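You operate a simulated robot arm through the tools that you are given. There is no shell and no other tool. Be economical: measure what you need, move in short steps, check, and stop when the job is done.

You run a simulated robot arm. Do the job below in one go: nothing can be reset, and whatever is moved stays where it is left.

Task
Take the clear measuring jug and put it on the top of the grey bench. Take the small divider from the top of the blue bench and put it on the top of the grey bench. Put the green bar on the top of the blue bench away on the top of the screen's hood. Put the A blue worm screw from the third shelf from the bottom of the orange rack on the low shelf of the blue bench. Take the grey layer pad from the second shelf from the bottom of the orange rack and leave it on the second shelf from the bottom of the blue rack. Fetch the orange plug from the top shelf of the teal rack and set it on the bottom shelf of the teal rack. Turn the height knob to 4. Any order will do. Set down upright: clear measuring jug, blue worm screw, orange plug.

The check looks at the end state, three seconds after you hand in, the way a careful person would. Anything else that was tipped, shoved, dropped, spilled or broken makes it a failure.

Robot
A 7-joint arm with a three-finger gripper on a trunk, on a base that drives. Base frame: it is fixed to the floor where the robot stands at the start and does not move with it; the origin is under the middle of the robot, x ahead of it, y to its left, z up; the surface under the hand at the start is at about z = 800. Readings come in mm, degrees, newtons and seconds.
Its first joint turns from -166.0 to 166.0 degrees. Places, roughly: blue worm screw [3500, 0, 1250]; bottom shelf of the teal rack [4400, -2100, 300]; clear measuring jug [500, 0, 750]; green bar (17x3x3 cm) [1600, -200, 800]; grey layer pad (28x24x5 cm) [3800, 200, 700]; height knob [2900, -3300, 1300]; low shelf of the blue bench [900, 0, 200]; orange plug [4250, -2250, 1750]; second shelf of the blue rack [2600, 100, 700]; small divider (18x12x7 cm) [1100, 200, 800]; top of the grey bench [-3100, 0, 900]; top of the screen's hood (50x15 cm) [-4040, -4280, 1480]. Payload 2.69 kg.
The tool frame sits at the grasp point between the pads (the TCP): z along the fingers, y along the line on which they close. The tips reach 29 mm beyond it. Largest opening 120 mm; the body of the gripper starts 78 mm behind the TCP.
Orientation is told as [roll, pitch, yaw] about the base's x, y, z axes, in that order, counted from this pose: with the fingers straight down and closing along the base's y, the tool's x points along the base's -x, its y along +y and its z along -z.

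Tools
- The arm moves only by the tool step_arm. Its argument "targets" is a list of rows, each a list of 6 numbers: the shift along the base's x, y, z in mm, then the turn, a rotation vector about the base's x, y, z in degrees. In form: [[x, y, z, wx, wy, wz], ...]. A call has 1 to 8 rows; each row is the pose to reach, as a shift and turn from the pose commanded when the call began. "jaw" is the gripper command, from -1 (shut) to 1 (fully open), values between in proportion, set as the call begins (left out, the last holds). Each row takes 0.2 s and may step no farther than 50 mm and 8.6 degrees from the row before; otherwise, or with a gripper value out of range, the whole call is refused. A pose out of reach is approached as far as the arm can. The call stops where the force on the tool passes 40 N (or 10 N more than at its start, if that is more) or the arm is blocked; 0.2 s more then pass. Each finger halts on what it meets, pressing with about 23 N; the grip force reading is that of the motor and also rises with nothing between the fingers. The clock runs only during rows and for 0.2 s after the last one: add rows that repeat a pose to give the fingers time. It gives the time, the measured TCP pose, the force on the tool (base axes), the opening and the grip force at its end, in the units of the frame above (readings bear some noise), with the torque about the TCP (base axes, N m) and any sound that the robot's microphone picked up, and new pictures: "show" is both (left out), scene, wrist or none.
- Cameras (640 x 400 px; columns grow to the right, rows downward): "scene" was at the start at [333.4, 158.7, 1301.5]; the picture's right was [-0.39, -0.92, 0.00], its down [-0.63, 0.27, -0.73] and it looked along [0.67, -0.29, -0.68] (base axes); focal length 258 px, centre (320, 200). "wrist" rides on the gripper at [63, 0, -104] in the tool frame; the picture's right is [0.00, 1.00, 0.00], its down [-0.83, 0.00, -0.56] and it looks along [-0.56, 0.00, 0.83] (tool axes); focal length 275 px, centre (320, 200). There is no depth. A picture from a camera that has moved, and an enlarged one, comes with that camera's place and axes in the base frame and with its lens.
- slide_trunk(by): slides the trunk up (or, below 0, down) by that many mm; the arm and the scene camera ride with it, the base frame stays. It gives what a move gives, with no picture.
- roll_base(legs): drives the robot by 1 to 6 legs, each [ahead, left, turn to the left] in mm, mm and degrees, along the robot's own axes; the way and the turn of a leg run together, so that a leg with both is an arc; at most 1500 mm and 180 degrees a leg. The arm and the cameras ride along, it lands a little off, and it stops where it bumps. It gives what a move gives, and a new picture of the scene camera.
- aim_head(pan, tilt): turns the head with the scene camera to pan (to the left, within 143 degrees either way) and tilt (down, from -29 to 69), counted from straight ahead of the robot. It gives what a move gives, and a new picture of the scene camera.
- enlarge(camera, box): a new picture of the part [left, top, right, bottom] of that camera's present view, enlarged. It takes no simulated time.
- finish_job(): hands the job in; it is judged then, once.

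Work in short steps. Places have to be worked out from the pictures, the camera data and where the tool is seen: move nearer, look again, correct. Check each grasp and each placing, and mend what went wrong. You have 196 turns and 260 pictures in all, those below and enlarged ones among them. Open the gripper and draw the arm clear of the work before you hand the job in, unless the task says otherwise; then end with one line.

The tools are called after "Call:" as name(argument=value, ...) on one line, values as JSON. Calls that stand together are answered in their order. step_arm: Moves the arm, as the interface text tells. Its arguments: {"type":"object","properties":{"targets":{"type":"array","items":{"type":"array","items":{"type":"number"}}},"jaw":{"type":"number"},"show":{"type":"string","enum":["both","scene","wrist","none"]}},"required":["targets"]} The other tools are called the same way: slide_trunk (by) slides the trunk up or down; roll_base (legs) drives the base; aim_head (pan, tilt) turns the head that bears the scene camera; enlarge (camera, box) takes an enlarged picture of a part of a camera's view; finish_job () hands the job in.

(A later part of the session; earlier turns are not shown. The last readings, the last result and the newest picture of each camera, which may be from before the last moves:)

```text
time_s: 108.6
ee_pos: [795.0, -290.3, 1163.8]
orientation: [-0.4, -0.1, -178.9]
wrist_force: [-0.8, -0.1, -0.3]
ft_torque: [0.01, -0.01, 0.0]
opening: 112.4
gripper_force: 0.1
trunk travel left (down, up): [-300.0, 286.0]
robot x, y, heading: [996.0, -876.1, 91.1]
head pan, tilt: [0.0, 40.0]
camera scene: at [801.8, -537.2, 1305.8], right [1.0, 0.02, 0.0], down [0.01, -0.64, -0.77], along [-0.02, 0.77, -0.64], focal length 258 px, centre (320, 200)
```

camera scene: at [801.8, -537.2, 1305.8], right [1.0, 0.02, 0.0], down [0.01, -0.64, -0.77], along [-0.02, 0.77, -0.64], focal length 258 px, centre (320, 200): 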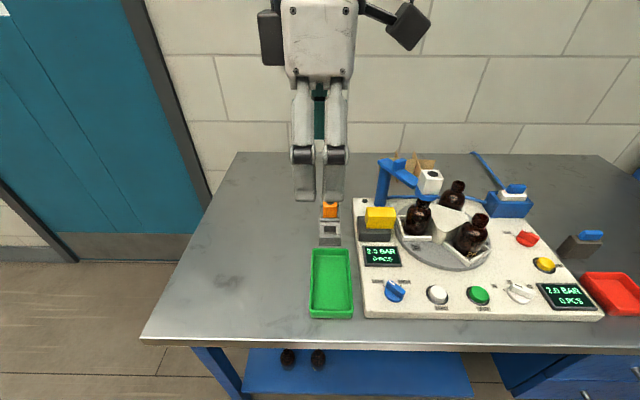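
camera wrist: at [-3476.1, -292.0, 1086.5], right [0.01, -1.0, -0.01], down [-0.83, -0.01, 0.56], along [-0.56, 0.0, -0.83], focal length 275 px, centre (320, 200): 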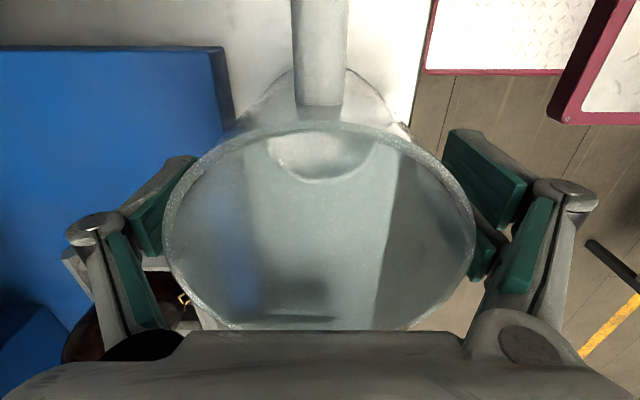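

The divider lies behind the device near (1120,190). I move closer along the bench front, then bring the wrist over it.

Call:
roll_base(legs=[[130, -140, -1]])

Call:
step_arm(targets=[[30, 30, 15, 0, 0, 0], [60, 60, 30, 0, 0, 0], [90, 95, 40, 0, 0, 0], [120, 130, 40, 0, 0, 0], [150, 165, 40, 0, 0, 0], [160, 200, 40, 0, 0, 0], [170, 230, 40, 0, 0, 0]])

```text
time_s: 110.2
ee_pos: [928.6, -182.6, 1165.5]
orientation: [-0.7, 0.0, -179.9]
wrist_force: [0.3, 0.4, -0.8]
ft_torque: [-0.02, -0.02, 0.05]
opening: 112.1
gripper_force: 0.0
trunk travel left (down, up): [-300.0, 286.0]
robot x, y, heading: [1122.5, -764.5, 90.4]
head pan, tilt: [0.0, 40.0]
stopped in leg 1: the robot was blocked; the commanded pose is now the measured one
camera scene: at [932.5, -429.9, 1307.3], right [1.0, 0.0, 0.0], down [0.0, -0.64, -0.77], along [0.0, 0.77, -0.64], focal length 258 px, centre (320, 200)
```

scene: 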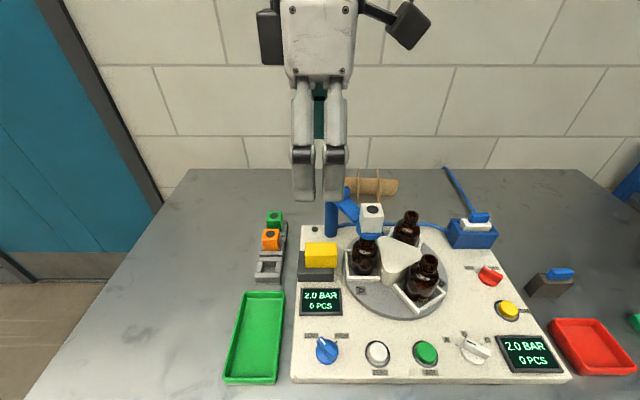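

```text
time_s: 111.8
ee_pos: [1099.3, 48.2, 1207.8]
orientation: [-0.8, -0.1, -179.9]
wrist_force: [0.5, -0.9, 0.0]
ft_torque: [0.01, -0.01, -0.04]
opening: 112.3
gripper_force: 0.1
trunk travel left (down, up): [-300.0, 286.0]
robot x, y, heading: [1123.7, -766.6, 90.1]
head pan, tilt: [0.0, 40.0]
camera scene: at [932.7, -430.5, 1307.3], right [1.0, 0.0, 0.0], down [0.0, -0.64, -0.77], along [0.0, 0.77, -0.64], focal length 258 px, centre (320, 200)
camera wrist: at [1163.6, 46.4, 1312.4], right [0.01, -1.0, -0.01], down [-0.83, -0.01, 0.56], along [-0.56, 0.01, -0.83], focal length 275 px, centre (320, 200)
```

scene: 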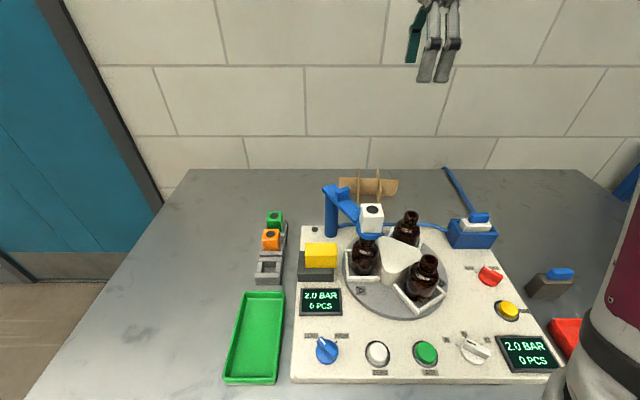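
wrist: 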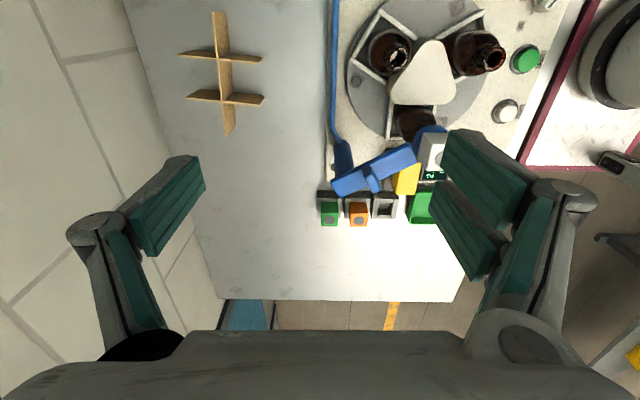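

The divider's long slat runs along x through (1085,193), turned -6.7°, with two short cross slats ~60 mm apart. I'll pinch the long slat between them; first move above it, jaws half open.

Call:
step_arm(targets=[[-4, 40, -30, 0, 0, -2], [-8, 75, -70, 0, 0, -4], [-12, 110, -100, 0, 0, -6.7], [-14, 145, -120, 0, 0, -6.7], [-14, 145, -165, 0, 0, -6.7], [-14, 145, -205, 0, 0, -6.7]], jaw=0.1)

```text
refused: row 1 steps farther than a row can; nothing moved
```

Call:
step_arm(targets=[[-4, 35, -30, 0, 0, -2], [-8, 70, -60, 0, 0, -4], [-12, 105, -90, 0, 0, -6.7], [-14, 145, -110, 0, 0, -6.7], [-14, 145, -155, 0, 0, -6.7], [-14, 145, -200, 0, 0, -6.7]], jaw=0.1)

```text
time_s: 113.2
ee_pos: [1086.7, 195.1, 1009.7]
orientation: [-0.9, -0.2, 173.4]
wrist_force: [-0.6, -0.1, 0.6]
ft_torque: [-0.03, 0.0, 0.0]
opening: 66.1
gripper_force: 0.1
trunk travel left (down, up): [-300.0, 286.0]
robot x, y, heading: [1124.8, -763.3, 90.3]
head pan, tilt: [0.0, 40.0]
camera scene: at [932.8, -430.5, 1307.7], right [1.0, 0.0, 0.0], down [0.0, -0.64, -0.77], along [0.0, 0.77, -0.64], focal length 258 px, centre (320, 200)
camera wrist: at [1150.9, 186.1, 1114.7], right [-0.11, -0.99, -0.02], down [-0.83, 0.08, 0.56], along [-0.55, 0.07, -0.83], focal length 275 px, centre (320, 200)
```

scene: 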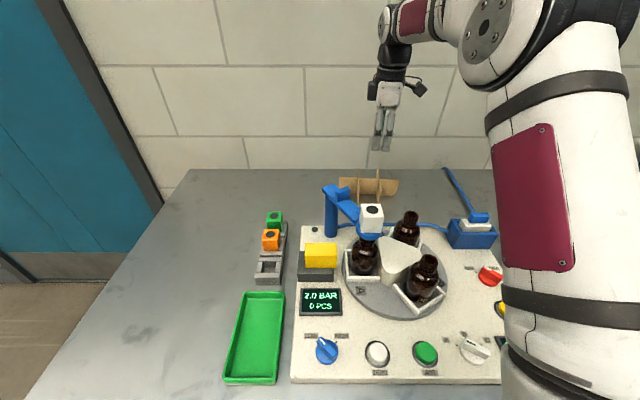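
wrist: 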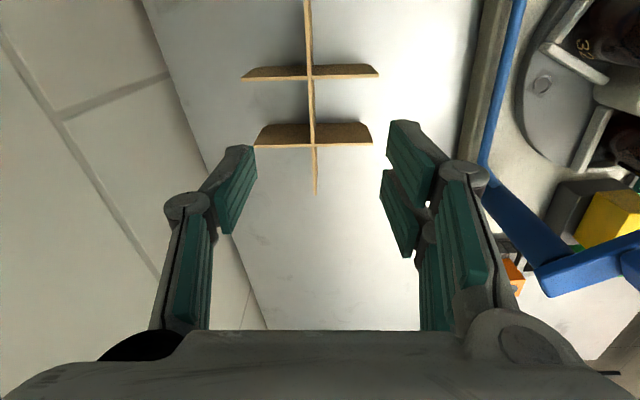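

The long slat sits about 8 mm to +y of the tool; I correct and go down to z≈850.

Call:
step_arm(targets=[[-3, 8, -40, 0, 0, 0], [-3, 8, -80, 0, 0, 0], [-3, 8, -115, 0, 0, 0], [-3, 8, -140, 0, 0, 0], [-3, 8, -158, 0, 0, 0]], show="wrist")

```text
time_s: 114.4
ee_pos: [1081.2, 202.0, 851.6]
orientation: [-1.0, -0.2, 173.4]
wrist_force: [-0.1, 0.2, -0.8]
ft_torque: [0.03, 0.0, -0.04]
opening: 66.0
gripper_force: 0.0
trunk travel left (down, up): [-300.0, 286.0]
robot x, y, heading: [1122.9, -763.9, 90.5]
head pan, tilt: [0.0, 40.0]
camera wrist: at [1145.5, 193.3, 956.8], right [-0.11, -0.99, -0.02], down [-0.83, 0.08, 0.56], along [-0.55, 0.07, -0.83], focal length 275 px, centre (320, 200)
```

wrist: 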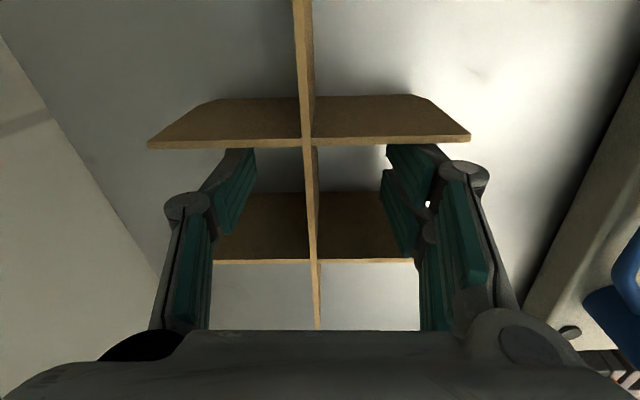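

The fingers straddle the long slat between the cross slats. I close and lift a little.

Call:
step_arm(targets=[[0, 0, 0, 0, 0, 0], [0, 0, 0, 0, 0, 0], [0, 0, 0, 0, 0, 0]], jaw=-1, show="none")

Call:
step_arm(targets=[[0, 0, 30, 0, 0, 0], [0, 0, 75, 0, 0, 0], [0, 0, 120, 0, 0, 0], [0, 0, 165, 0, 0, 0], [0, 0, 210, 0, 0, 0]])

```text
time_s: 115.2
ee_pos: [1081.6, 201.8, 852.2]
orientation: [-0.9, -0.3, 173.5]
wrist_force: [0.1, 0.5, 1.4]
ft_torque: [-0.02, 0.0, 0.03]
opening: 6.0
gripper_force: 23.1
trunk travel left (down, up): [-300.0, 286.0]
robot x, y, heading: [1125.5, -762.6, 90.2]
head pan, tilt: [0.0, 40.0]
```

```text
time_s: 116.4
ee_pos: [1082.1, 200.4, 1063.8]
orientation: [-0.8, -0.2, 173.5]
wrist_force: [0.4, -0.3, 0.3]
ft_torque: [-0.02, 0.03, -0.03]
opening: 5.9
gripper_force: 23.3
trunk travel left (down, up): [-300.0, 286.0]
robot x, y, heading: [1122.5, -763.3, 90.2]
head pan, tilt: [0.0, 40.0]
camera scene: at [933.1, -431.0, 1308.1], right [1.0, 0.0, 0.0], down [0.0, -0.64, -0.77], along [0.0, 0.77, -0.64], focal length 258 px, centre (320, 200)
camera wrist: at [1145.9, 190.9, 1168.5], right [-0.11, -0.99, -0.01], down [-0.83, 0.08, 0.56], along [-0.55, 0.07, -0.83], focal length 275 px, centre (320, 200)
```

scene: 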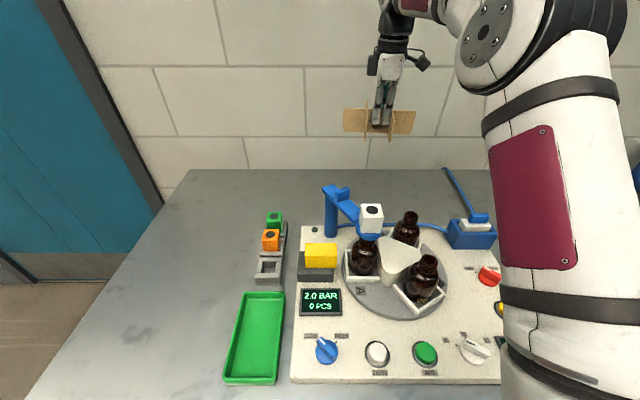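
wrist: 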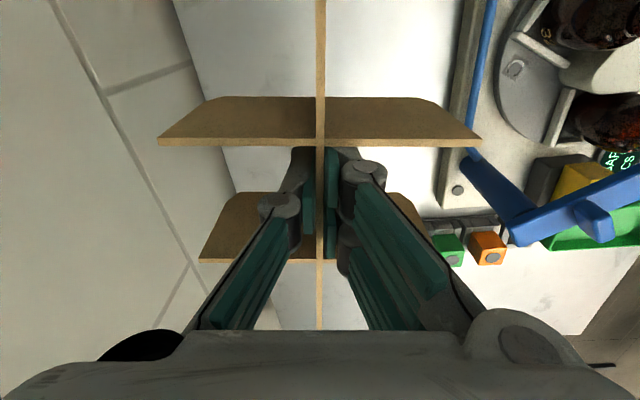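

The divider is in the grip (6 mm slat). I draw the arm in and up before driving to the grey bench.

Call:
step_arm(targets=[[0, -40, 20, 0, 0, 0], [0, -85, 40, 0, 0, 0], [0, -130, 60, 0, 0, 0], [0, -175, 80, 0, 0, 0], [0, -220, 90, 0, 0, 0], [0, -265, 90, 0, 0, 0], [0, -305, 90, 0, 0, 0]], show="none")

Call:
roll_base(legs=[[-220, 0, 0], [0, 0, 90]])

```text
time_s: 118.0
ee_pos: [1085.2, -105.2, 1149.0]
orientation: [-1.0, -0.2, 173.3]
wrist_force: [0.3, 1.0, 0.4]
ft_torque: [-0.01, -0.02, -0.02]
opening: 6.2
gripper_force: 22.6
trunk travel left (down, up): [-300.0, 286.0]
robot x, y, heading: [1120.3, -764.6, 90.1]
head pan, tilt: [0.0, 40.0]
```

```text
time_s: 123.4
ee_pos: [456.9, -1004.1, 1144.0]
orientation: [-0.5, -0.1, -97.8]
wrist_force: [-0.5, 0.1, 0.9]
ft_torque: [0.01, 0.04, -0.02]
opening: 5.7
gripper_force: 23.2
trunk travel left (down, up): [-300.0, 286.0]
robot x, y, heading: [1121.2, -977.6, 179.1]
head pan, tilt: [0.0, 40.0]
camera scene: at [782.3, -1163.1, 1305.8], right [0.02, 1.0, 0.0], down [0.64, -0.01, -0.77], along [-0.77, 0.01, -0.64], focal length 258 px, centre (320, 200)
```

scene: 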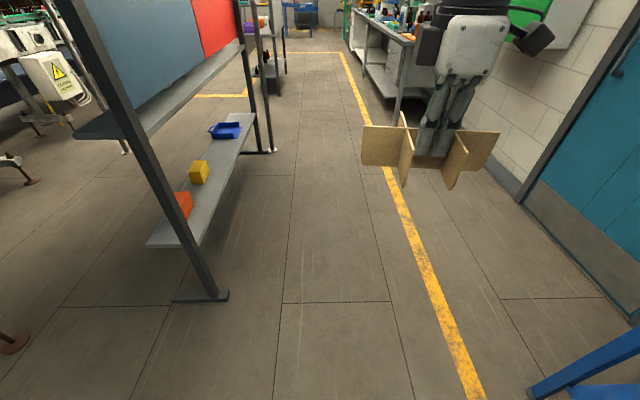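

The aisle is clear. I drive to about x=-3650, keeping y≈-1000, and turn to face the bench.

Call:
roll_base(legs=[[1450, 40, 0.9], [1450, 40, 0], [1450, 40, 0], [410, 20, 0], [0, 0, -90]])

Call:
aim_head(pan=0, tilt=45)

```text
time_s: 150.1
ee_pos: [-3639.0, -347.0, 1144.8]
orientation: [-0.5, -0.2, 172.3]
wrist_force: [0.0, -0.4, -0.3]
ft_torque: [-0.01, 0.02, 0.02]
opening: 6.1
gripper_force: 23.3
trunk travel left (down, up): [-300.0, 286.0]
robot x, y, heading: [-3616.7, -1014.0, 89.2]
head pan, tilt: [0.0, 40.0]
camera scene: at [-3797.2, -668.7, 1305.8], right [1.0, -0.02, 0.0], down [-0.01, -0.64, -0.77], along [0.01, 0.77, -0.64], focal length 258 px, centre (320, 200)
```

scene: 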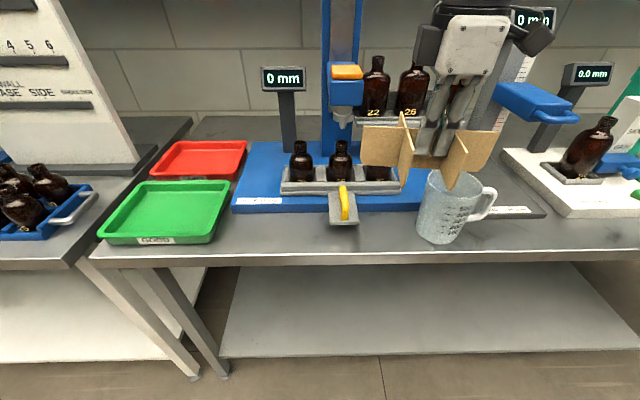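

```text
time_s: 150.7
ee_pos: [-3640.0, -347.0, 1144.3]
orientation: [-0.5, -0.3, 172.2]
wrist_force: [0.2, 0.4, 0.2]
ft_torque: [-0.04, 0.01, -0.03]
opening: 6.2
gripper_force: 22.9
trunk travel left (down, up): [-300.0, 286.0]
robot x, y, heading: [-3613.5, -1015.9, 88.9]
head pan, tilt: [0.0, 45.0]
camera scene: at [-3797.3, -672.4, 1298.5], right [1.0, -0.02, 0.0], down [-0.01, -0.71, -0.71], along [0.01, 0.71, -0.71], focal length 258 px, centre (320, 200)
```

scene: 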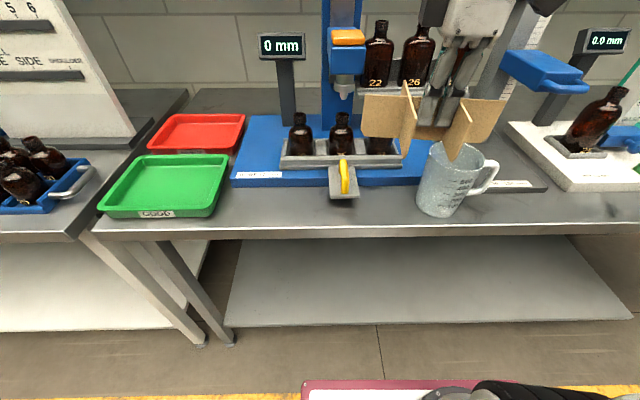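

There is a ~215×120 mm clear patch between the green tray and the lever. I bring the divider over (-3888,-309), turned square, and lower part way.

Call:
step_arm(targets=[[-45, 8, 0, 0, 0, 2], [-90, 16, 0, 0, 0, 4], [-135, 24, 0, 0, 0, 6], [-180, 32, 0, 0, 0, 7.8], [-220, 38, -15, 0, 0, 7.8], [-248, 38, -50, 0, 0, 7.8], [-248, 38, -95, 0, 0, 7.8], [-248, 38, -135, 0, 0, 7.8]])

```text
time_s: 152.5
ee_pos: [-3885.4, -308.7, 1010.0]
orientation: [-0.4, 0.0, -179.9]
wrist_force: [0.3, 0.2, -0.4]
ft_torque: [0.01, -0.02, -0.01]
opening: 5.9
gripper_force: 23.1
trunk travel left (down, up): [-300.0, 286.0]
robot x, y, heading: [-3615.8, -1012.0, 89.1]
head pan, tilt: [0.0, 45.0]
camera scene: at [-3797.3, -672.7, 1298.6], right [1.0, -0.02, 0.0], down [-0.01, -0.71, -0.71], along [0.01, 0.71, -0.71], focal length 258 px, centre (320, 200)
camera wrist: at [-3820.1, -310.2, 1115.1], right [0.01, -1.0, -0.01], down [-0.83, -0.01, 0.56], along [-0.56, 0.0, -0.83], focal length 275 px, centre (320, 200)
```

scene: 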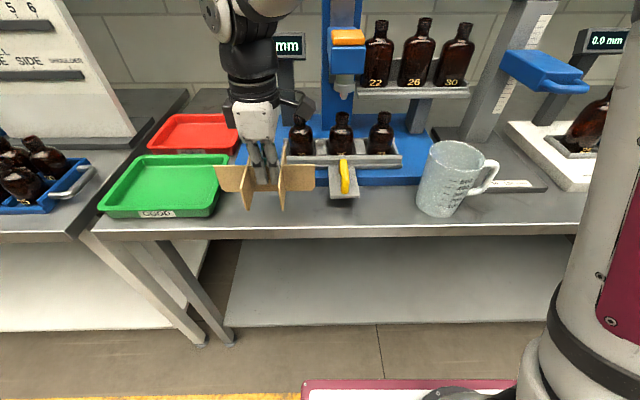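
wrist: 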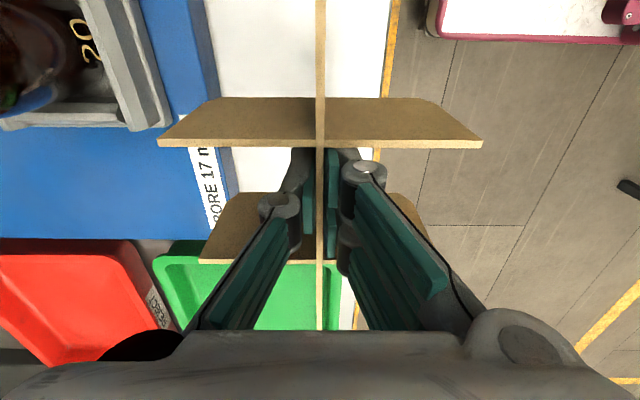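

Blue base edge is at y≈-244, bench edge ≈-353; the divider fits with only the two short-slat tips slightly over the edge. I lower until contact.

Call:
step_arm(targets=[[0, 2, -15, 0, 0, 0], [0, 2, -28, 0, 0, 0], [0, 2, -36, 0, 0, 0], [0, 2, -42, 0, 0, 0], [0, 2, -46, 0, 0, 0], [0, 2, -49, 0, 0, 0], [0, 2, -52, 0, 0, 0]])

```text
time_s: 154.1
ee_pos: [-3885.6, -305.8, 957.7]
orientation: [-0.5, -0.3, -180.0]
wrist_force: [-0.3, 0.3, 0.0]
ft_torque: [-0.02, -0.04, 0.0]
opening: 6.1
gripper_force: 22.6
trunk travel left (down, up): [-300.0, 286.0]
robot x, y, heading: [-3615.0, -1015.7, 88.9]
head pan, tilt: [0.0, 45.0]
camera scene: at [-3797.3, -672.4, 1298.5], right [1.0, -0.02, 0.0], down [-0.01, -0.71, -0.71], along [0.01, 0.71, -0.71], focal length 258 px, centre (320, 200)
camera wrist: at [-3821.9, -307.5, 1062.6], right [0.01, -1.0, -0.01], down [-0.83, -0.01, 0.56], along [-0.56, 0.0, -0.83], focal length 275 px, centre (320, 200)
```

scene: 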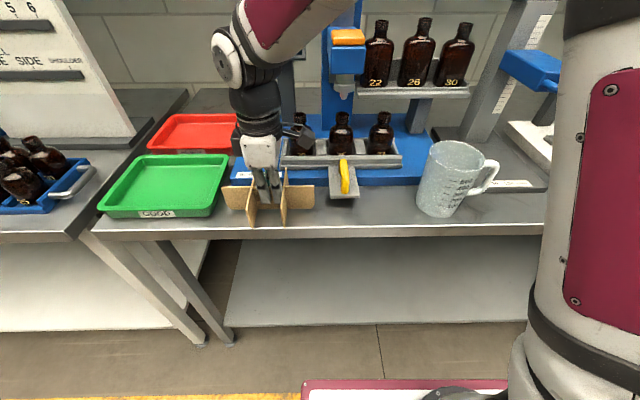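
wrist: 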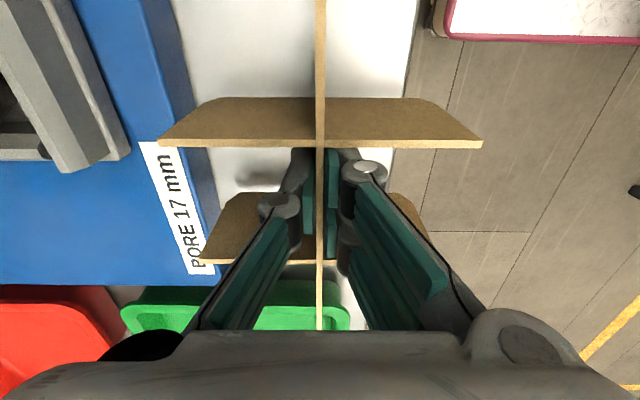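

No contact yet; I lower further in small steps.

Call:
step_arm(targets=[[0, 0, -4, 0, 0, 0], [0, 0, -7, 0, 0, 0], [0, 0, -10, 0, 0, 0], [0, 0, -13, 0, 0, 0], [0, 0, -16, 0, 0, 0], [0, 0, -19, 0, 0, 0]], show="scene")

```text
time_s: 155.5
ee_pos: [-3887.6, -307.4, 940.0]
orientation: [-0.6, -0.2, -179.8]
wrist_force: [0.8, -2.1, 31.2]
ft_torque: [-0.05, -0.02, 0.01]
opening: 6.3
gripper_force: 22.8
trunk travel left (down, up): [-300.0, 286.0]
robot x, y, heading: [-3615.1, -1012.6, 88.9]
head pan, tilt: [0.0, 45.0]
camera scene: at [-3797.0, -673.4, 1298.9], right [1.0, -0.02, 0.0], down [-0.01, -0.71, -0.71], along [0.01, 0.71, -0.71], focal length 258 px, centre (320, 200)
```

scene: 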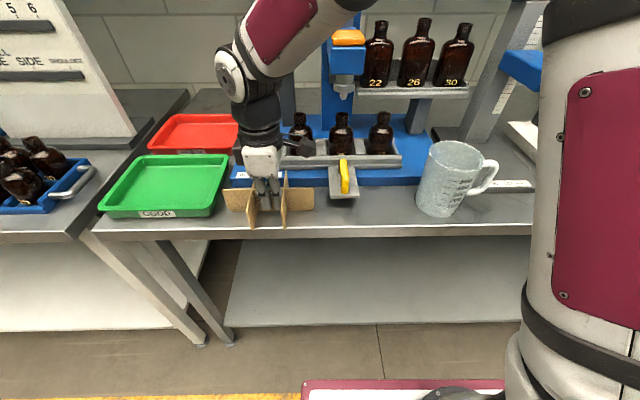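

The divider rests on the bench. I release and lift away.

Call:
step_arm(targets=[[0, 0, 2, 0, 0, 0], [0, 0, 2, 0, 0, 0], [0, 0, 2, 0, 0, 0]], jaw=-0.3, show="none")

Call:
step_arm(targets=[[0, 0, 30, 0, 0, 0], [0, 0, 75, 0, 0, 0], [0, 0, 120, 0, 0, 0], [0, 0, 165, 0, 0, 0], [20, -40, 180, 0, 0, 0], [40, -80, 190, 0, 0, 0]], show="scene")

```text
time_s: 156.3
ee_pos: [-3888.1, -305.2, 941.5]
orientation: [-0.6, -0.2, -180.0]
wrist_force: [0.5, 0.7, 0.8]
ft_torque: [0.02, 0.01, -0.04]
opening: 42.2
gripper_force: 0.1
trunk travel left (down, up): [-300.0, 286.0]
robot x, y, heading: [-3616.4, -1013.4, 88.9]
head pan, tilt: [0.0, 45.0]
```

```text
time_s: 157.7
ee_pos: [-3848.4, -385.5, 1131.3]
orientation: [-0.4, -0.1, -180.1]
wrist_force: [-0.4, 0.3, -0.6]
ft_torque: [-0.09, -0.02, 0.03]
opening: 41.8
gripper_force: 0.1
trunk travel left (down, up): [-300.0, 286.0]
robot x, y, heading: [-3615.9, -1015.3, 88.7]
head pan, tilt: [0.0, 45.0]
camera scene: at [-3797.5, -671.9, 1298.3], right [1.0, -0.02, 0.0], down [-0.01, -0.71, -0.71], along [0.01, 0.71, -0.71], focal length 258 px, centre (320, 200)
```

scene: 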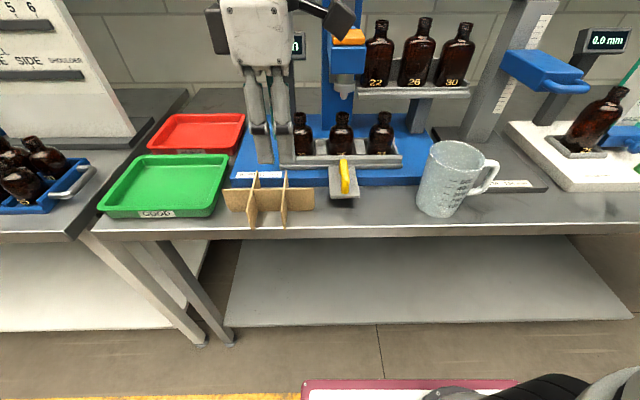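

The divider stands on the bench. Now back to the blue bench for the green bar at about (1608,-210).

Call:
roll_base(legs=[[0, 0, -88.8], [1300, 0, 0], [1300, 0, 0], [1300, 0, 0], [1270, 0, 0]])

Call:
roll_base(legs=[[0, 0, 90]])

```text
time_s: 186.5
ee_pos: [2214.3, -709.6, 1131.9]
orientation: [-0.5, -0.1, 91.3]
wrist_force: [0.2, 0.1, 0.5]
ft_torque: [0.01, 0.01, -0.03]
opening: 42.2
gripper_force: 0.0
trunk travel left (down, up): [-300.0, 286.0]
robot x, y, heading: [1592.0, -957.5, 0.1]
head pan, tilt: [0.0, 45.0]
camera scene: at [1928.9, -763.8, 1298.5], right [0.01, -1.0, 0.0], down [-0.71, 0.0, -0.71], along [0.71, 0.0, -0.71], focal length 258 px, centre (320, 200)
```

scene: 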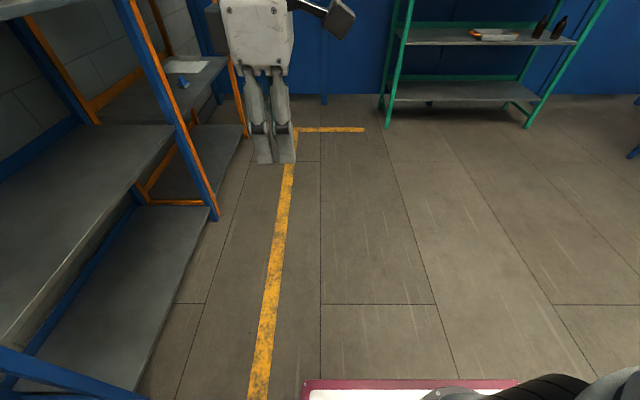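

```text
time_s: 190.7
ee_pos: [1352.3, -331.0, 1132.7]
orientation: [-0.5, -0.2, -179.4]
wrist_force: [0.5, -0.5, 0.8]
ft_torque: [-0.01, -0.01, -0.01]
opening: 42.0
gripper_force: 0.1
trunk travel left (down, up): [-300.0, 286.0]
robot x, y, heading: [1590.8, -954.6, 89.4]
head pan, tilt: [0.0, 45.0]
camera scene: at [1405.4, -617.5, 1298.5], right [1.0, -0.01, 0.0], down [0.0, -0.71, -0.71], along [0.01, 0.71, -0.71], focal length 258 px, centre (320, 200)
```

scene: 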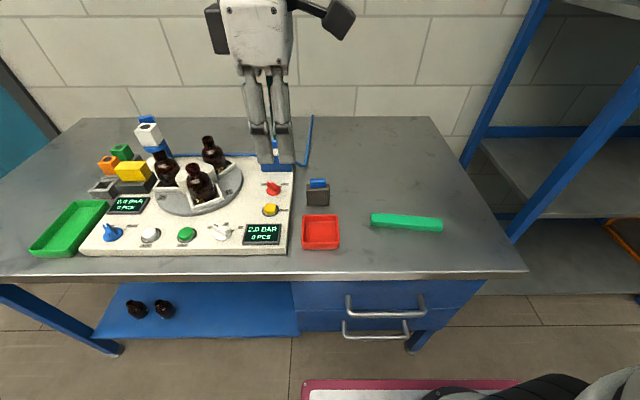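

The green bar lies along x (turned ≈-6°), centre about (1617,-225). I move over it.

Call:
step_arm(targets=[[40, 17, -10, 0, 0, -2], [80, 34, -20, 0, 0, -4], [120, 51, -40, 0, 0, -6], [160, 68, -60, 0, 0, -6], [200, 85, -80, 0, 0, -6], [235, 100, -100, 0, 0, -6], [265, 106, -130, 0, 0, -6]], jaw=0.2)

```text
time_s: 192.3
ee_pos: [1617.2, -224.4, 1000.5]
orientation: [-0.5, -0.2, 174.7]
wrist_force: [-0.5, -0.5, 0.9]
ft_torque: [0.03, 0.0, 0.01]
opening: 72.1
gripper_force: 0.1
trunk travel left (down, up): [-300.0, 286.0]
robot x, y, heading: [1592.3, -957.5, 90.0]
head pan, tilt: [0.0, 45.0]
camera scene: at [1405.2, -617.8, 1298.6], right [1.0, -0.01, 0.0], down [0.0, -0.71, -0.71], along [0.0, 0.71, -0.71], focal length 258 px, centre (320, 200)
camera wrist: at [1681.9, -232.0, 1105.4], right [-0.09, -1.0, -0.01], down [-0.83, 0.07, 0.56], along [-0.56, 0.06, -0.83], focal length 275 px, centre (320, 200)
```

scene: 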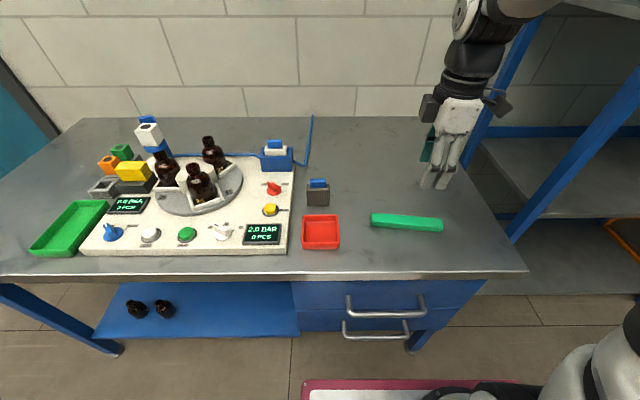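
wrist: 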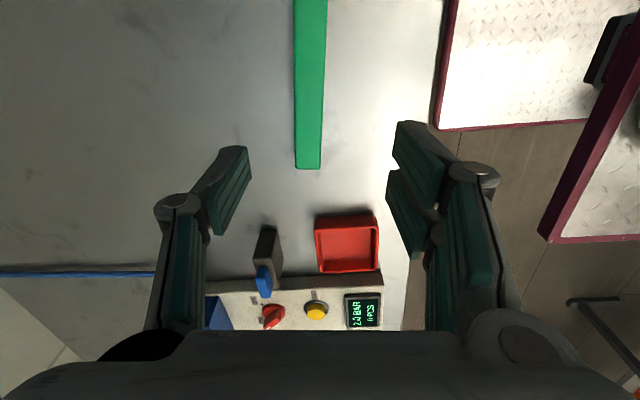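

The bar's centre is about (1628,-214); small correction, then down to z≈834.

Call:
step_arm(targets=[[10, 10, -40, 0, 0, -2], [10, 10, -80, 0, 0, -2], [10, 10, -120, 0, 0, -2], [10, 10, -150, 0, 0, -2], [10, 10, -165, 0, 0, -2]], show="wrist")

Call:
step_arm(targets=[[0, 0, 0, 0, 0, 0], [0, 0, 0, 0, 0, 0], [0, 0, 0, 0, 0, 0]], jaw=-1, show="none")

Call:
step_arm(targets=[[0, 0, 30, 0, 0, 0], [0, 0, 75, 0, 0, 0], [0, 0, 120, 0, 0, 0], [0, -20, 165, 0, 0, 0], [0, -40, 210, 0, 0, 0], [0, -50, 255, 0, 0, 0], [0, -50, 300, 0, 0, 0], [0, -50, 350, 0, 0, 0]])

```text
time_s: 193.5
ee_pos: [1626.7, -214.7, 837.4]
orientation: [-0.5, -0.3, 172.6]
wrist_force: [-0.8, -0.5, 0.3]
ft_torque: [0.0, 0.04, 0.01]
opening: 71.9
gripper_force: 0.1
trunk travel left (down, up): [-300.0, 286.0]
robot x, y, heading: [1593.5, -954.9, 89.5]
head pan, tilt: [0.0, 45.0]
camera wrist: at [1690.7, -225.0, 942.6], right [-0.12, -0.99, -0.01], down [-0.82, 0.1, 0.56], along [-0.55, 0.08, -0.83], focal length 275 px, centre (320, 200)
```

wrist: 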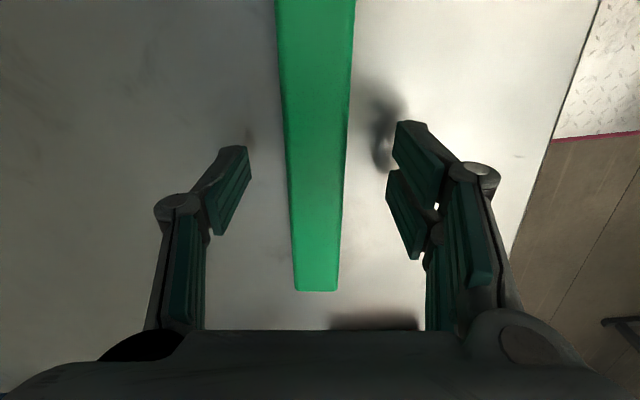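

```text
time_s: 194.3
ee_pos: [1626.5, -216.4, 837.1]
orientation: [-0.5, -0.1, 172.5]
wrist_force: [0.1, 0.8, -0.4]
ft_torque: [0.03, 0.04, 0.01]
opening: 29.6
gripper_force: 23.5
trunk travel left (down, up): [-300.0, 286.0]
robot x, y, heading: [1593.3, -959.8, 89.7]
head pan, tilt: [0.0, 45.0]
```

```text
time_s: 196.1
ee_pos: [1626.8, -266.0, 1187.8]
orientation: [-0.4, -0.2, 172.7]
wrist_force: [0.0, -0.7, -0.6]
ft_torque: [-0.02, 0.01, -0.02]
opening: 29.4
gripper_force: 23.2
trunk travel left (down, up): [-300.0, 286.0]
robot x, y, heading: [1592.7, -957.9, 89.6]
head pan, tilt: [0.0, 45.0]
camera scene: at [1405.5, -617.3, 1298.4], right [1.0, -0.01, 0.0], down [0.0, -0.71, -0.71], along [0.0, 0.71, -0.71], focal length 258 px, centre (320, 200)
camera wrist: at [1691.5, -275.7, 1292.8], right [-0.12, -0.99, -0.01], down [-0.82, 0.1, 0.56], along [-0.55, 0.08, -0.83], focal length 275 px, centre (320, 200)
```

scene: 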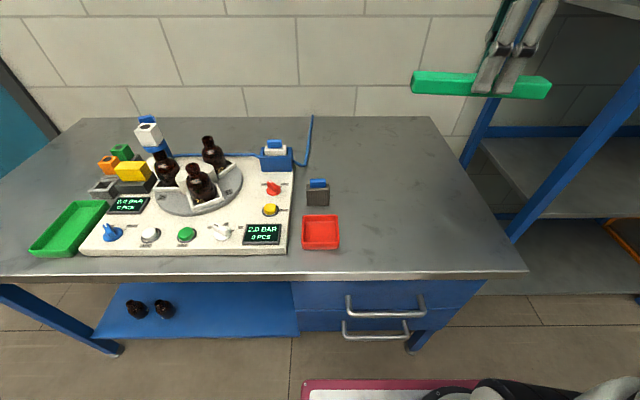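
wrist: 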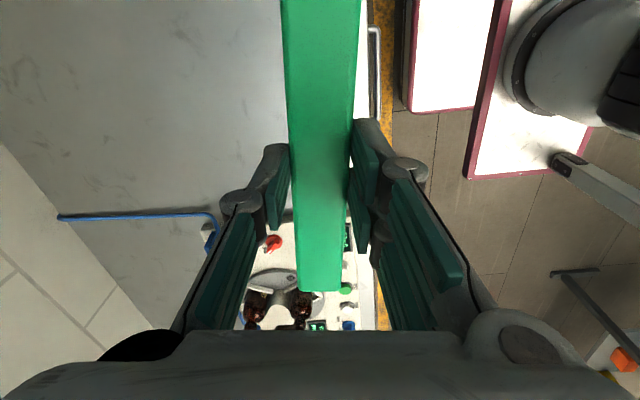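

The bar is held. I drive back along the aisle to x≈-2400 and face -y to look for the screen's hood.

Call:
roll_base(legs=[[-60, 0, 0], [0, 0, 90.4], [1340, 0, 0], [1340, 20, 0], [1320, 20, 0], [0, 0, 90]])

Call:
aim_head(pan=0, tilt=12)

```text
time_s: 223.7
ee_pos: [-2493.4, -1658.6, 1187.2]
orientation: [-0.6, -0.1, -8.4]
wrist_force: [0.4, 0.1, -0.6]
ft_torque: [0.01, -0.02, -0.01]
opening: 29.7
gripper_force: 23.8
trunk travel left (down, up): [-300.0, 286.0]
robot x, y, heading: [-2446.8, -964.0, -91.4]
head pan, tilt: [0.0, 45.0]
camera scene: at [-2262.0, -1309.0, 1298.5], right [-1.0, 0.03, 0.0], down [0.02, 0.71, -0.71], along [-0.02, -0.71, -0.71], focal length 258 px, centre (320, 200)
```

scene: 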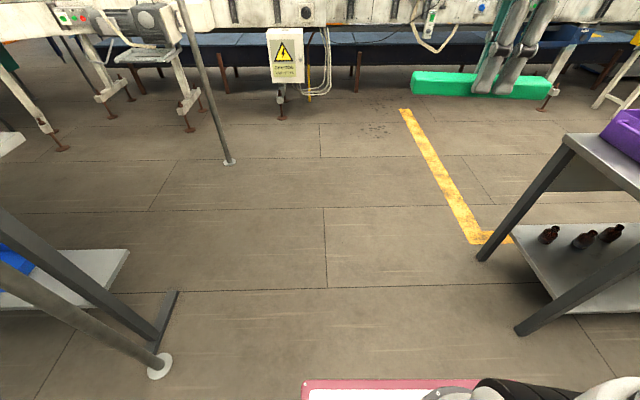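

```text
time_s: 224.7
ee_pos: [-2493.6, -1658.9, 1187.5]
orientation: [-0.5, -0.2, -8.4]
wrist_force: [0.7, -0.9, -1.0]
ft_torque: [0.04, 0.04, 0.01]
opening: 29.4
gripper_force: 22.8
trunk travel left (down, up): [-300.0, 286.0]
robot x, y, heading: [-2448.0, -968.6, -91.3]
head pan, tilt: [0.0, 12.0]
camera scene: at [-2262.3, -1320.9, 1350.1], right [-1.0, 0.03, 0.0], down [0.01, 0.21, -0.98], along [-0.02, -0.98, -0.21], focal length 258 px, centre (320, 200)
```

scene: 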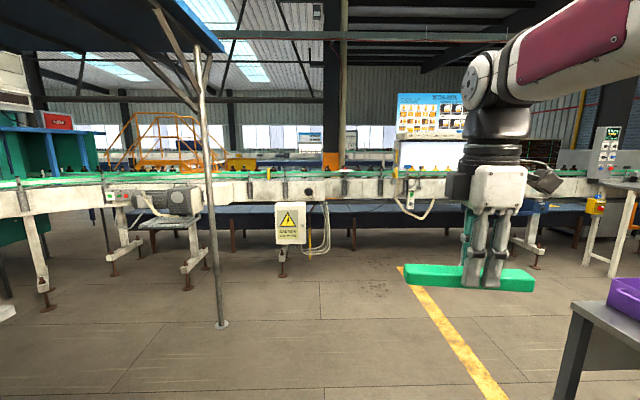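

The screen with its hood looks to stand beyond/at the conveyor to the right. I drive nearer and turn toward it.

Call:
roll_base(legs=[[1400, 0, 0], [0, 0, -45]])

Call:
aim_head(pan=10, tilt=12)

```text
time_s: 233.8
ee_pos: [-3014.0, -2823.6, 1187.4]
orientation: [-0.5, -0.1, -54.5]
wrist_force: [0.7, 0.5, -1.2]
ft_torque: [0.02, -0.01, 0.0]
opening: 29.7
gripper_force: 22.6
trunk travel left (down, up): [-300.0, 286.0]
robot x, y, heading: [-2486.7, -2379.0, -137.6]
head pan, tilt: [0.0, 12.0]
camera scene: at [-2610.1, -2753.7, 1350.2], right [-0.68, 0.74, 0.0], down [0.15, 0.14, -0.98], along [-0.72, -0.66, -0.21], focal length 258 px, centre (320, 200)
```

scene: 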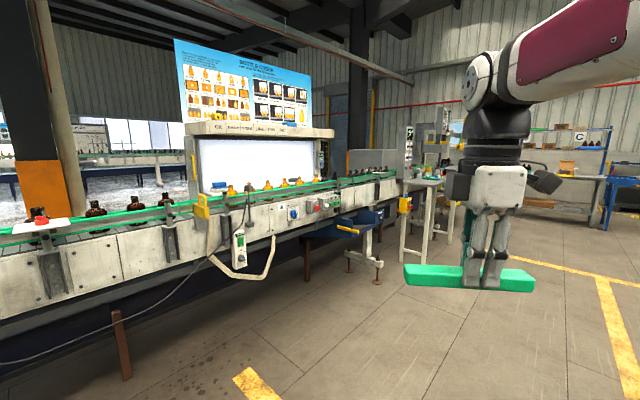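

```text
time_s: 234.5
ee_pos: [-3013.0, -2822.3, 1188.2]
orientation: [-0.4, -0.2, -54.5]
wrist_force: [0.3, 0.5, -0.9]
ft_torque: [0.03, -0.02, 0.02]
opening: 29.8
gripper_force: 22.9
trunk travel left (down, up): [-300.0, 286.0]
robot x, y, heading: [-2486.6, -2376.8, -137.3]
head pan, tilt: [10.0, 12.0]
camera scene: at [-2598.1, -2764.6, 1350.2], right [-0.79, 0.61, 0.0], down [0.13, 0.16, -0.98], along [-0.6, -0.78, -0.21], focal length 258 px, centre (320, 200)
```

scene: 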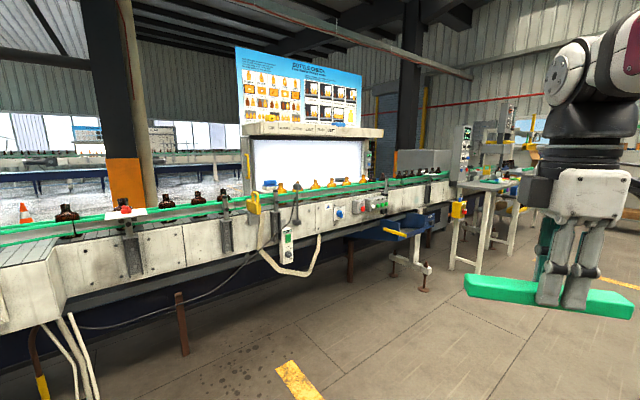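

The cream hood over the white light panel is the "screen's hood". I drive to about (-3600,-2750) and face -y for a closer look.

Call:
roll_base(legs=[[1071, -481, 0], [0, 0, 47.3]])

Call:
aim_head(pan=0, tilt=15)

```text
time_s: 242.7
ee_pos: [-3646.3, -3453.1, 1186.8]
orientation: [-0.5, -0.2, -7.4]
wrist_force: [-0.3, 0.0, 0.1]
ft_torque: [-0.04, -0.05, 0.0]
opening: 29.7
gripper_force: 23.4
trunk travel left (down, up): [-300.0, 286.0]
robot x, y, heading: [-3610.0, -2763.6, -90.7]
head pan, tilt: [10.0, 12.0]
camera scene: at [-3404.0, -3109.9, 1350.2], right [-0.99, -0.17, 0.0], down [-0.03, 0.21, -0.98], along [0.16, -0.96, -0.21], focal length 258 px, centre (320, 200)
```

scene: 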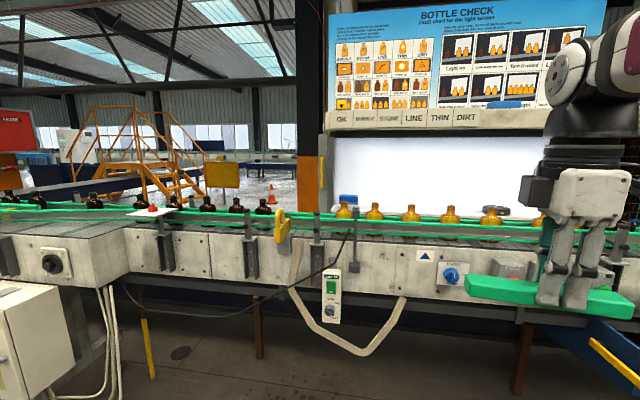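

```text
time_s: 243.4
ee_pos: [-3645.8, -3452.9, 1188.2]
orientation: [-0.5, -0.3, -7.3]
wrist_force: [0.3, 0.6, -0.6]
ft_torque: [-0.01, 0.04, -0.01]
opening: 29.7
gripper_force: 22.8
trunk travel left (down, up): [-300.0, 286.0]
robot x, y, heading: [-3607.5, -2761.5, -90.5]
head pan, tilt: [0.0, 15.0]
camera scene: at [-3420.1, -3111.3, 1345.3], right [-1.0, 0.01, 0.0], down [0.0, 0.26, -0.97], along [-0.01, -0.97, -0.26], focal length 258 px, centre (320, 200)
```

scene: 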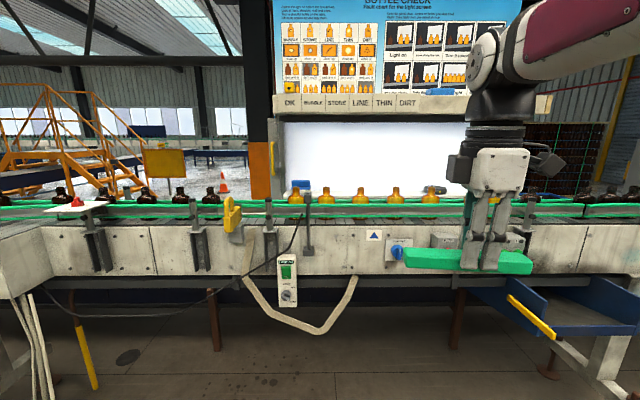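

The conveyor front is at y≈-3998, the hood about y≈-4330, z≈1490. I enlarge the hood to see what is on it.

Call:
enlarge(camera="scene", box=[260, 60, 580, 260])

Call:
slide_trunk(by=280)

Call:
aim_head(pan=-20, tilt=25)

```text
2.00 times, centred on (420, 160) of scene
camera zoom: at [-3420.1, -3111.3, 1345.3], right [-1.0, 0.01, 0.0], down [0.0, 0.26, -0.97], along [-0.01, -0.97, -0.26], focal length 516 px, centre (120, 280)
```

zoom: 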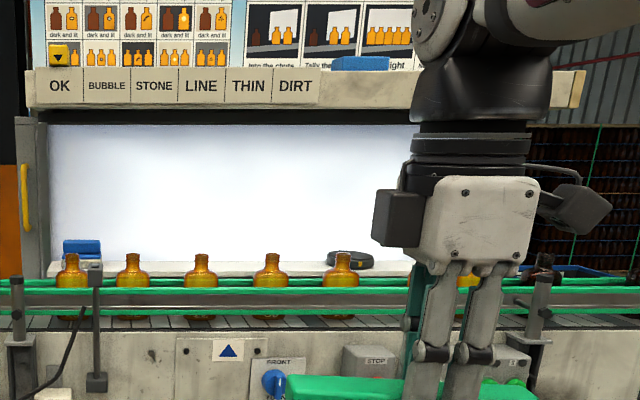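

```text
time_s: 246.2
ee_pos: [-3646.2, -3452.6, 1466.8]
orientation: [-0.6, -0.1, -7.4]
wrist_force: [0.0, -0.4, -1.1]
ft_torque: [0.02, 0.0, 0.0]
opening: 29.4
gripper_force: 23.0
trunk travel left (down, up): [-580.0, 6.0]
robot x, y, heading: [-3609.5, -2762.5, -90.5]
head pan, tilt: [0.0, 15.0]
```

```text
time_s: 247.1
ee_pos: [-3645.3, -3454.4, 1468.1]
orientation: [-0.5, -0.2, -7.4]
wrist_force: [-0.6, 0.5, -1.7]
ft_torque: [0.0, 0.01, -0.01]
opening: 29.5
gripper_force: 22.9
trunk travel left (down, up): [-580.0, 6.0]
robot x, y, heading: [-3612.5, -2761.5, -90.1]
head pan, tilt: [-20.0, 25.0]
camera scene: at [-3450.0, -2880.7, 1608.7], right [-0.94, 0.35, 0.0], down [0.15, 0.4, -0.91], along [-0.32, -0.85, -0.42], focal length 258 px, centre (320, 200)
```

scene: 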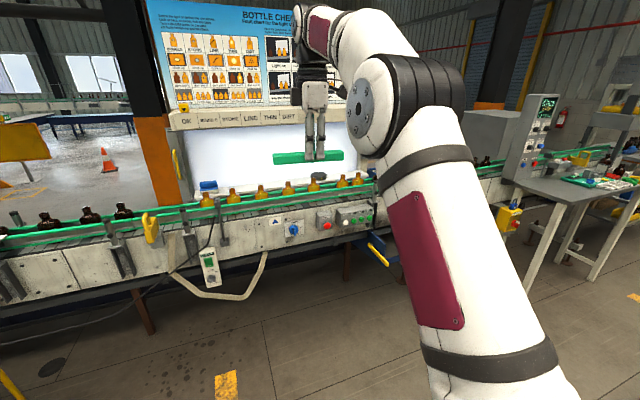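

The hood carries a yellow block at its left and a blue thing right of middle; free stretches remain. I raise the hand and roll closer.

Call:
step_arm(targets=[[0, 0, 45, 0, 0, 2], [0, 0, 90, 0, 0, 4], [0, 0, 135, 0, 0, 7.4]], show="none")

Call:
roll_base(legs=[[600, 0, 0]])

Call:
aim_head(pan=0, tilt=25)

```text
time_s: 247.9
ee_pos: [-3638.6, -3399.8, 1548.9]
orientation: [-0.8, -0.2, -2.4]
wrist_force: [-0.3, -0.3, -0.2]
ft_torque: [-0.06, 0.02, 0.01]
opening: 29.5
gripper_force: 23.4
out of reach, approached as far as the arm can: row 1, 2, 3
trunk travel left (down, up): [-580.0, 6.0]
robot x, y, heading: [-3609.5, -2759.6, -90.4]
head pan, tilt: [-20.0, 25.0]
```

```text
time_s: 251.2
ee_pos: [-3644.5, -3994.5, 1548.1]
orientation: [-0.7, -0.1, -2.5]
wrist_force: [0.7, -0.5, -0.3]
ft_torque: [0.0, 0.02, 0.01]
opening: 29.6
gripper_force: 22.3
trunk travel left (down, up): [-580.0, 6.0]
robot x, y, heading: [-3617.1, -3356.8, -90.6]
head pan, tilt: [-20.0, 25.0]
camera scene: at [-3454.8, -3475.4, 1608.7], right [-0.94, 0.35, 0.0], down [0.15, 0.4, -0.91], along [-0.32, -0.85, -0.42], focal length 258 px, centre (320, 200)
```

scene: 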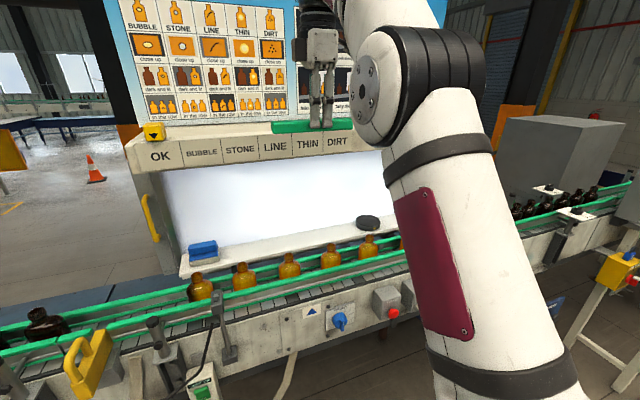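

```text
time_s: 252.1
ee_pos: [-3645.3, -3994.8, 1547.7]
orientation: [-0.7, -0.2, -2.5]
wrist_force: [-0.4, 0.8, -1.3]
ft_torque: [-0.02, -0.01, 0.01]
opening: 29.5
gripper_force: 23.6
trunk travel left (down, up): [-580.0, 6.0]
robot x, y, heading: [-3618.0, -3359.1, -90.5]
head pan, tilt: [0.0, 25.0]
camera scene: at [-3423.4, -3481.3, 1608.7], right [-1.0, 0.01, 0.0], down [0.0, 0.42, -0.91], along [-0.01, -0.91, -0.42], focal length 258 px, centre (320, 200)
```

scene: 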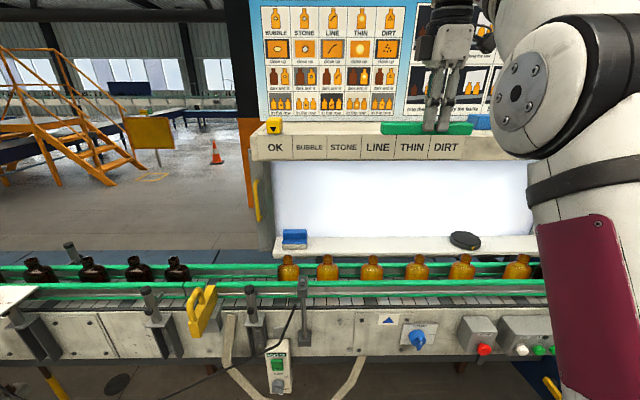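

The arm with tool down is near its upper limit at r≈640. I need the hood's depth and height accurately, so I enlarge it.

Call:
enlarge(camera="scene", box=[240, 90, 400, 190])

Call:
step_arm(targets=[[0, 0, 0, 0, 0, 0]], show="wrist")

```text
4.00 times, centred on (320, 140) of scene
camera zoom: at [-3423.4, -3481.3, 1608.7], right [-1.0, 0.01, 0.0], down [0.0, 0.42, -0.91], along [-0.01, -0.91, -0.42], focal length 1032 px, centre (320, 440)
```

zoom: 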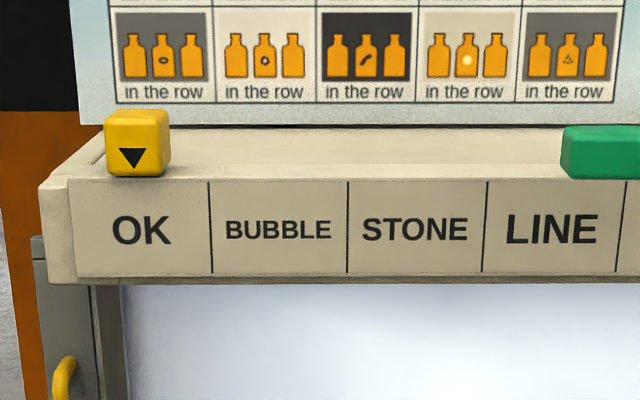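

```text
time_s: 252.5
ee_pos: [-3644.4, -3994.3, 1549.9]
orientation: [-0.6, -0.2, -2.5]
wrist_force: [-0.1, 0.4, 0.0]
ft_torque: [-0.02, 0.01, 0.0]
opening: 29.6
gripper_force: 22.8
trunk travel left (down, up): [-580.0, 6.0]
robot x, y, heading: [-3610.3, -3355.1, -90.4]
head pan, tilt: [0.0, 25.0]
camera wrist: at [-3707.0, -3991.4, 1653.5], right [0.04, 1.0, -0.01], down [0.83, -0.03, 0.56], along [0.56, -0.03, -0.83], focal length 275 px, centre (320, 200)
```

wrist: 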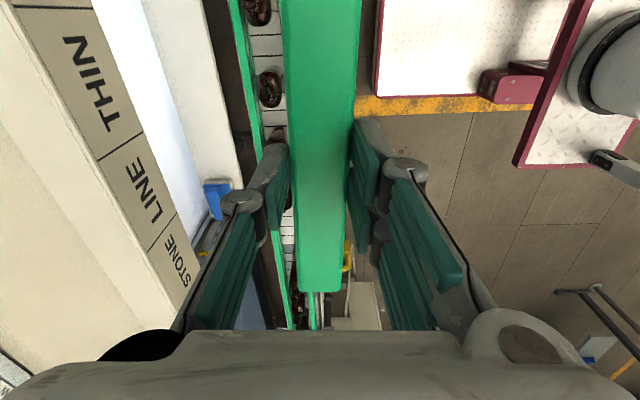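

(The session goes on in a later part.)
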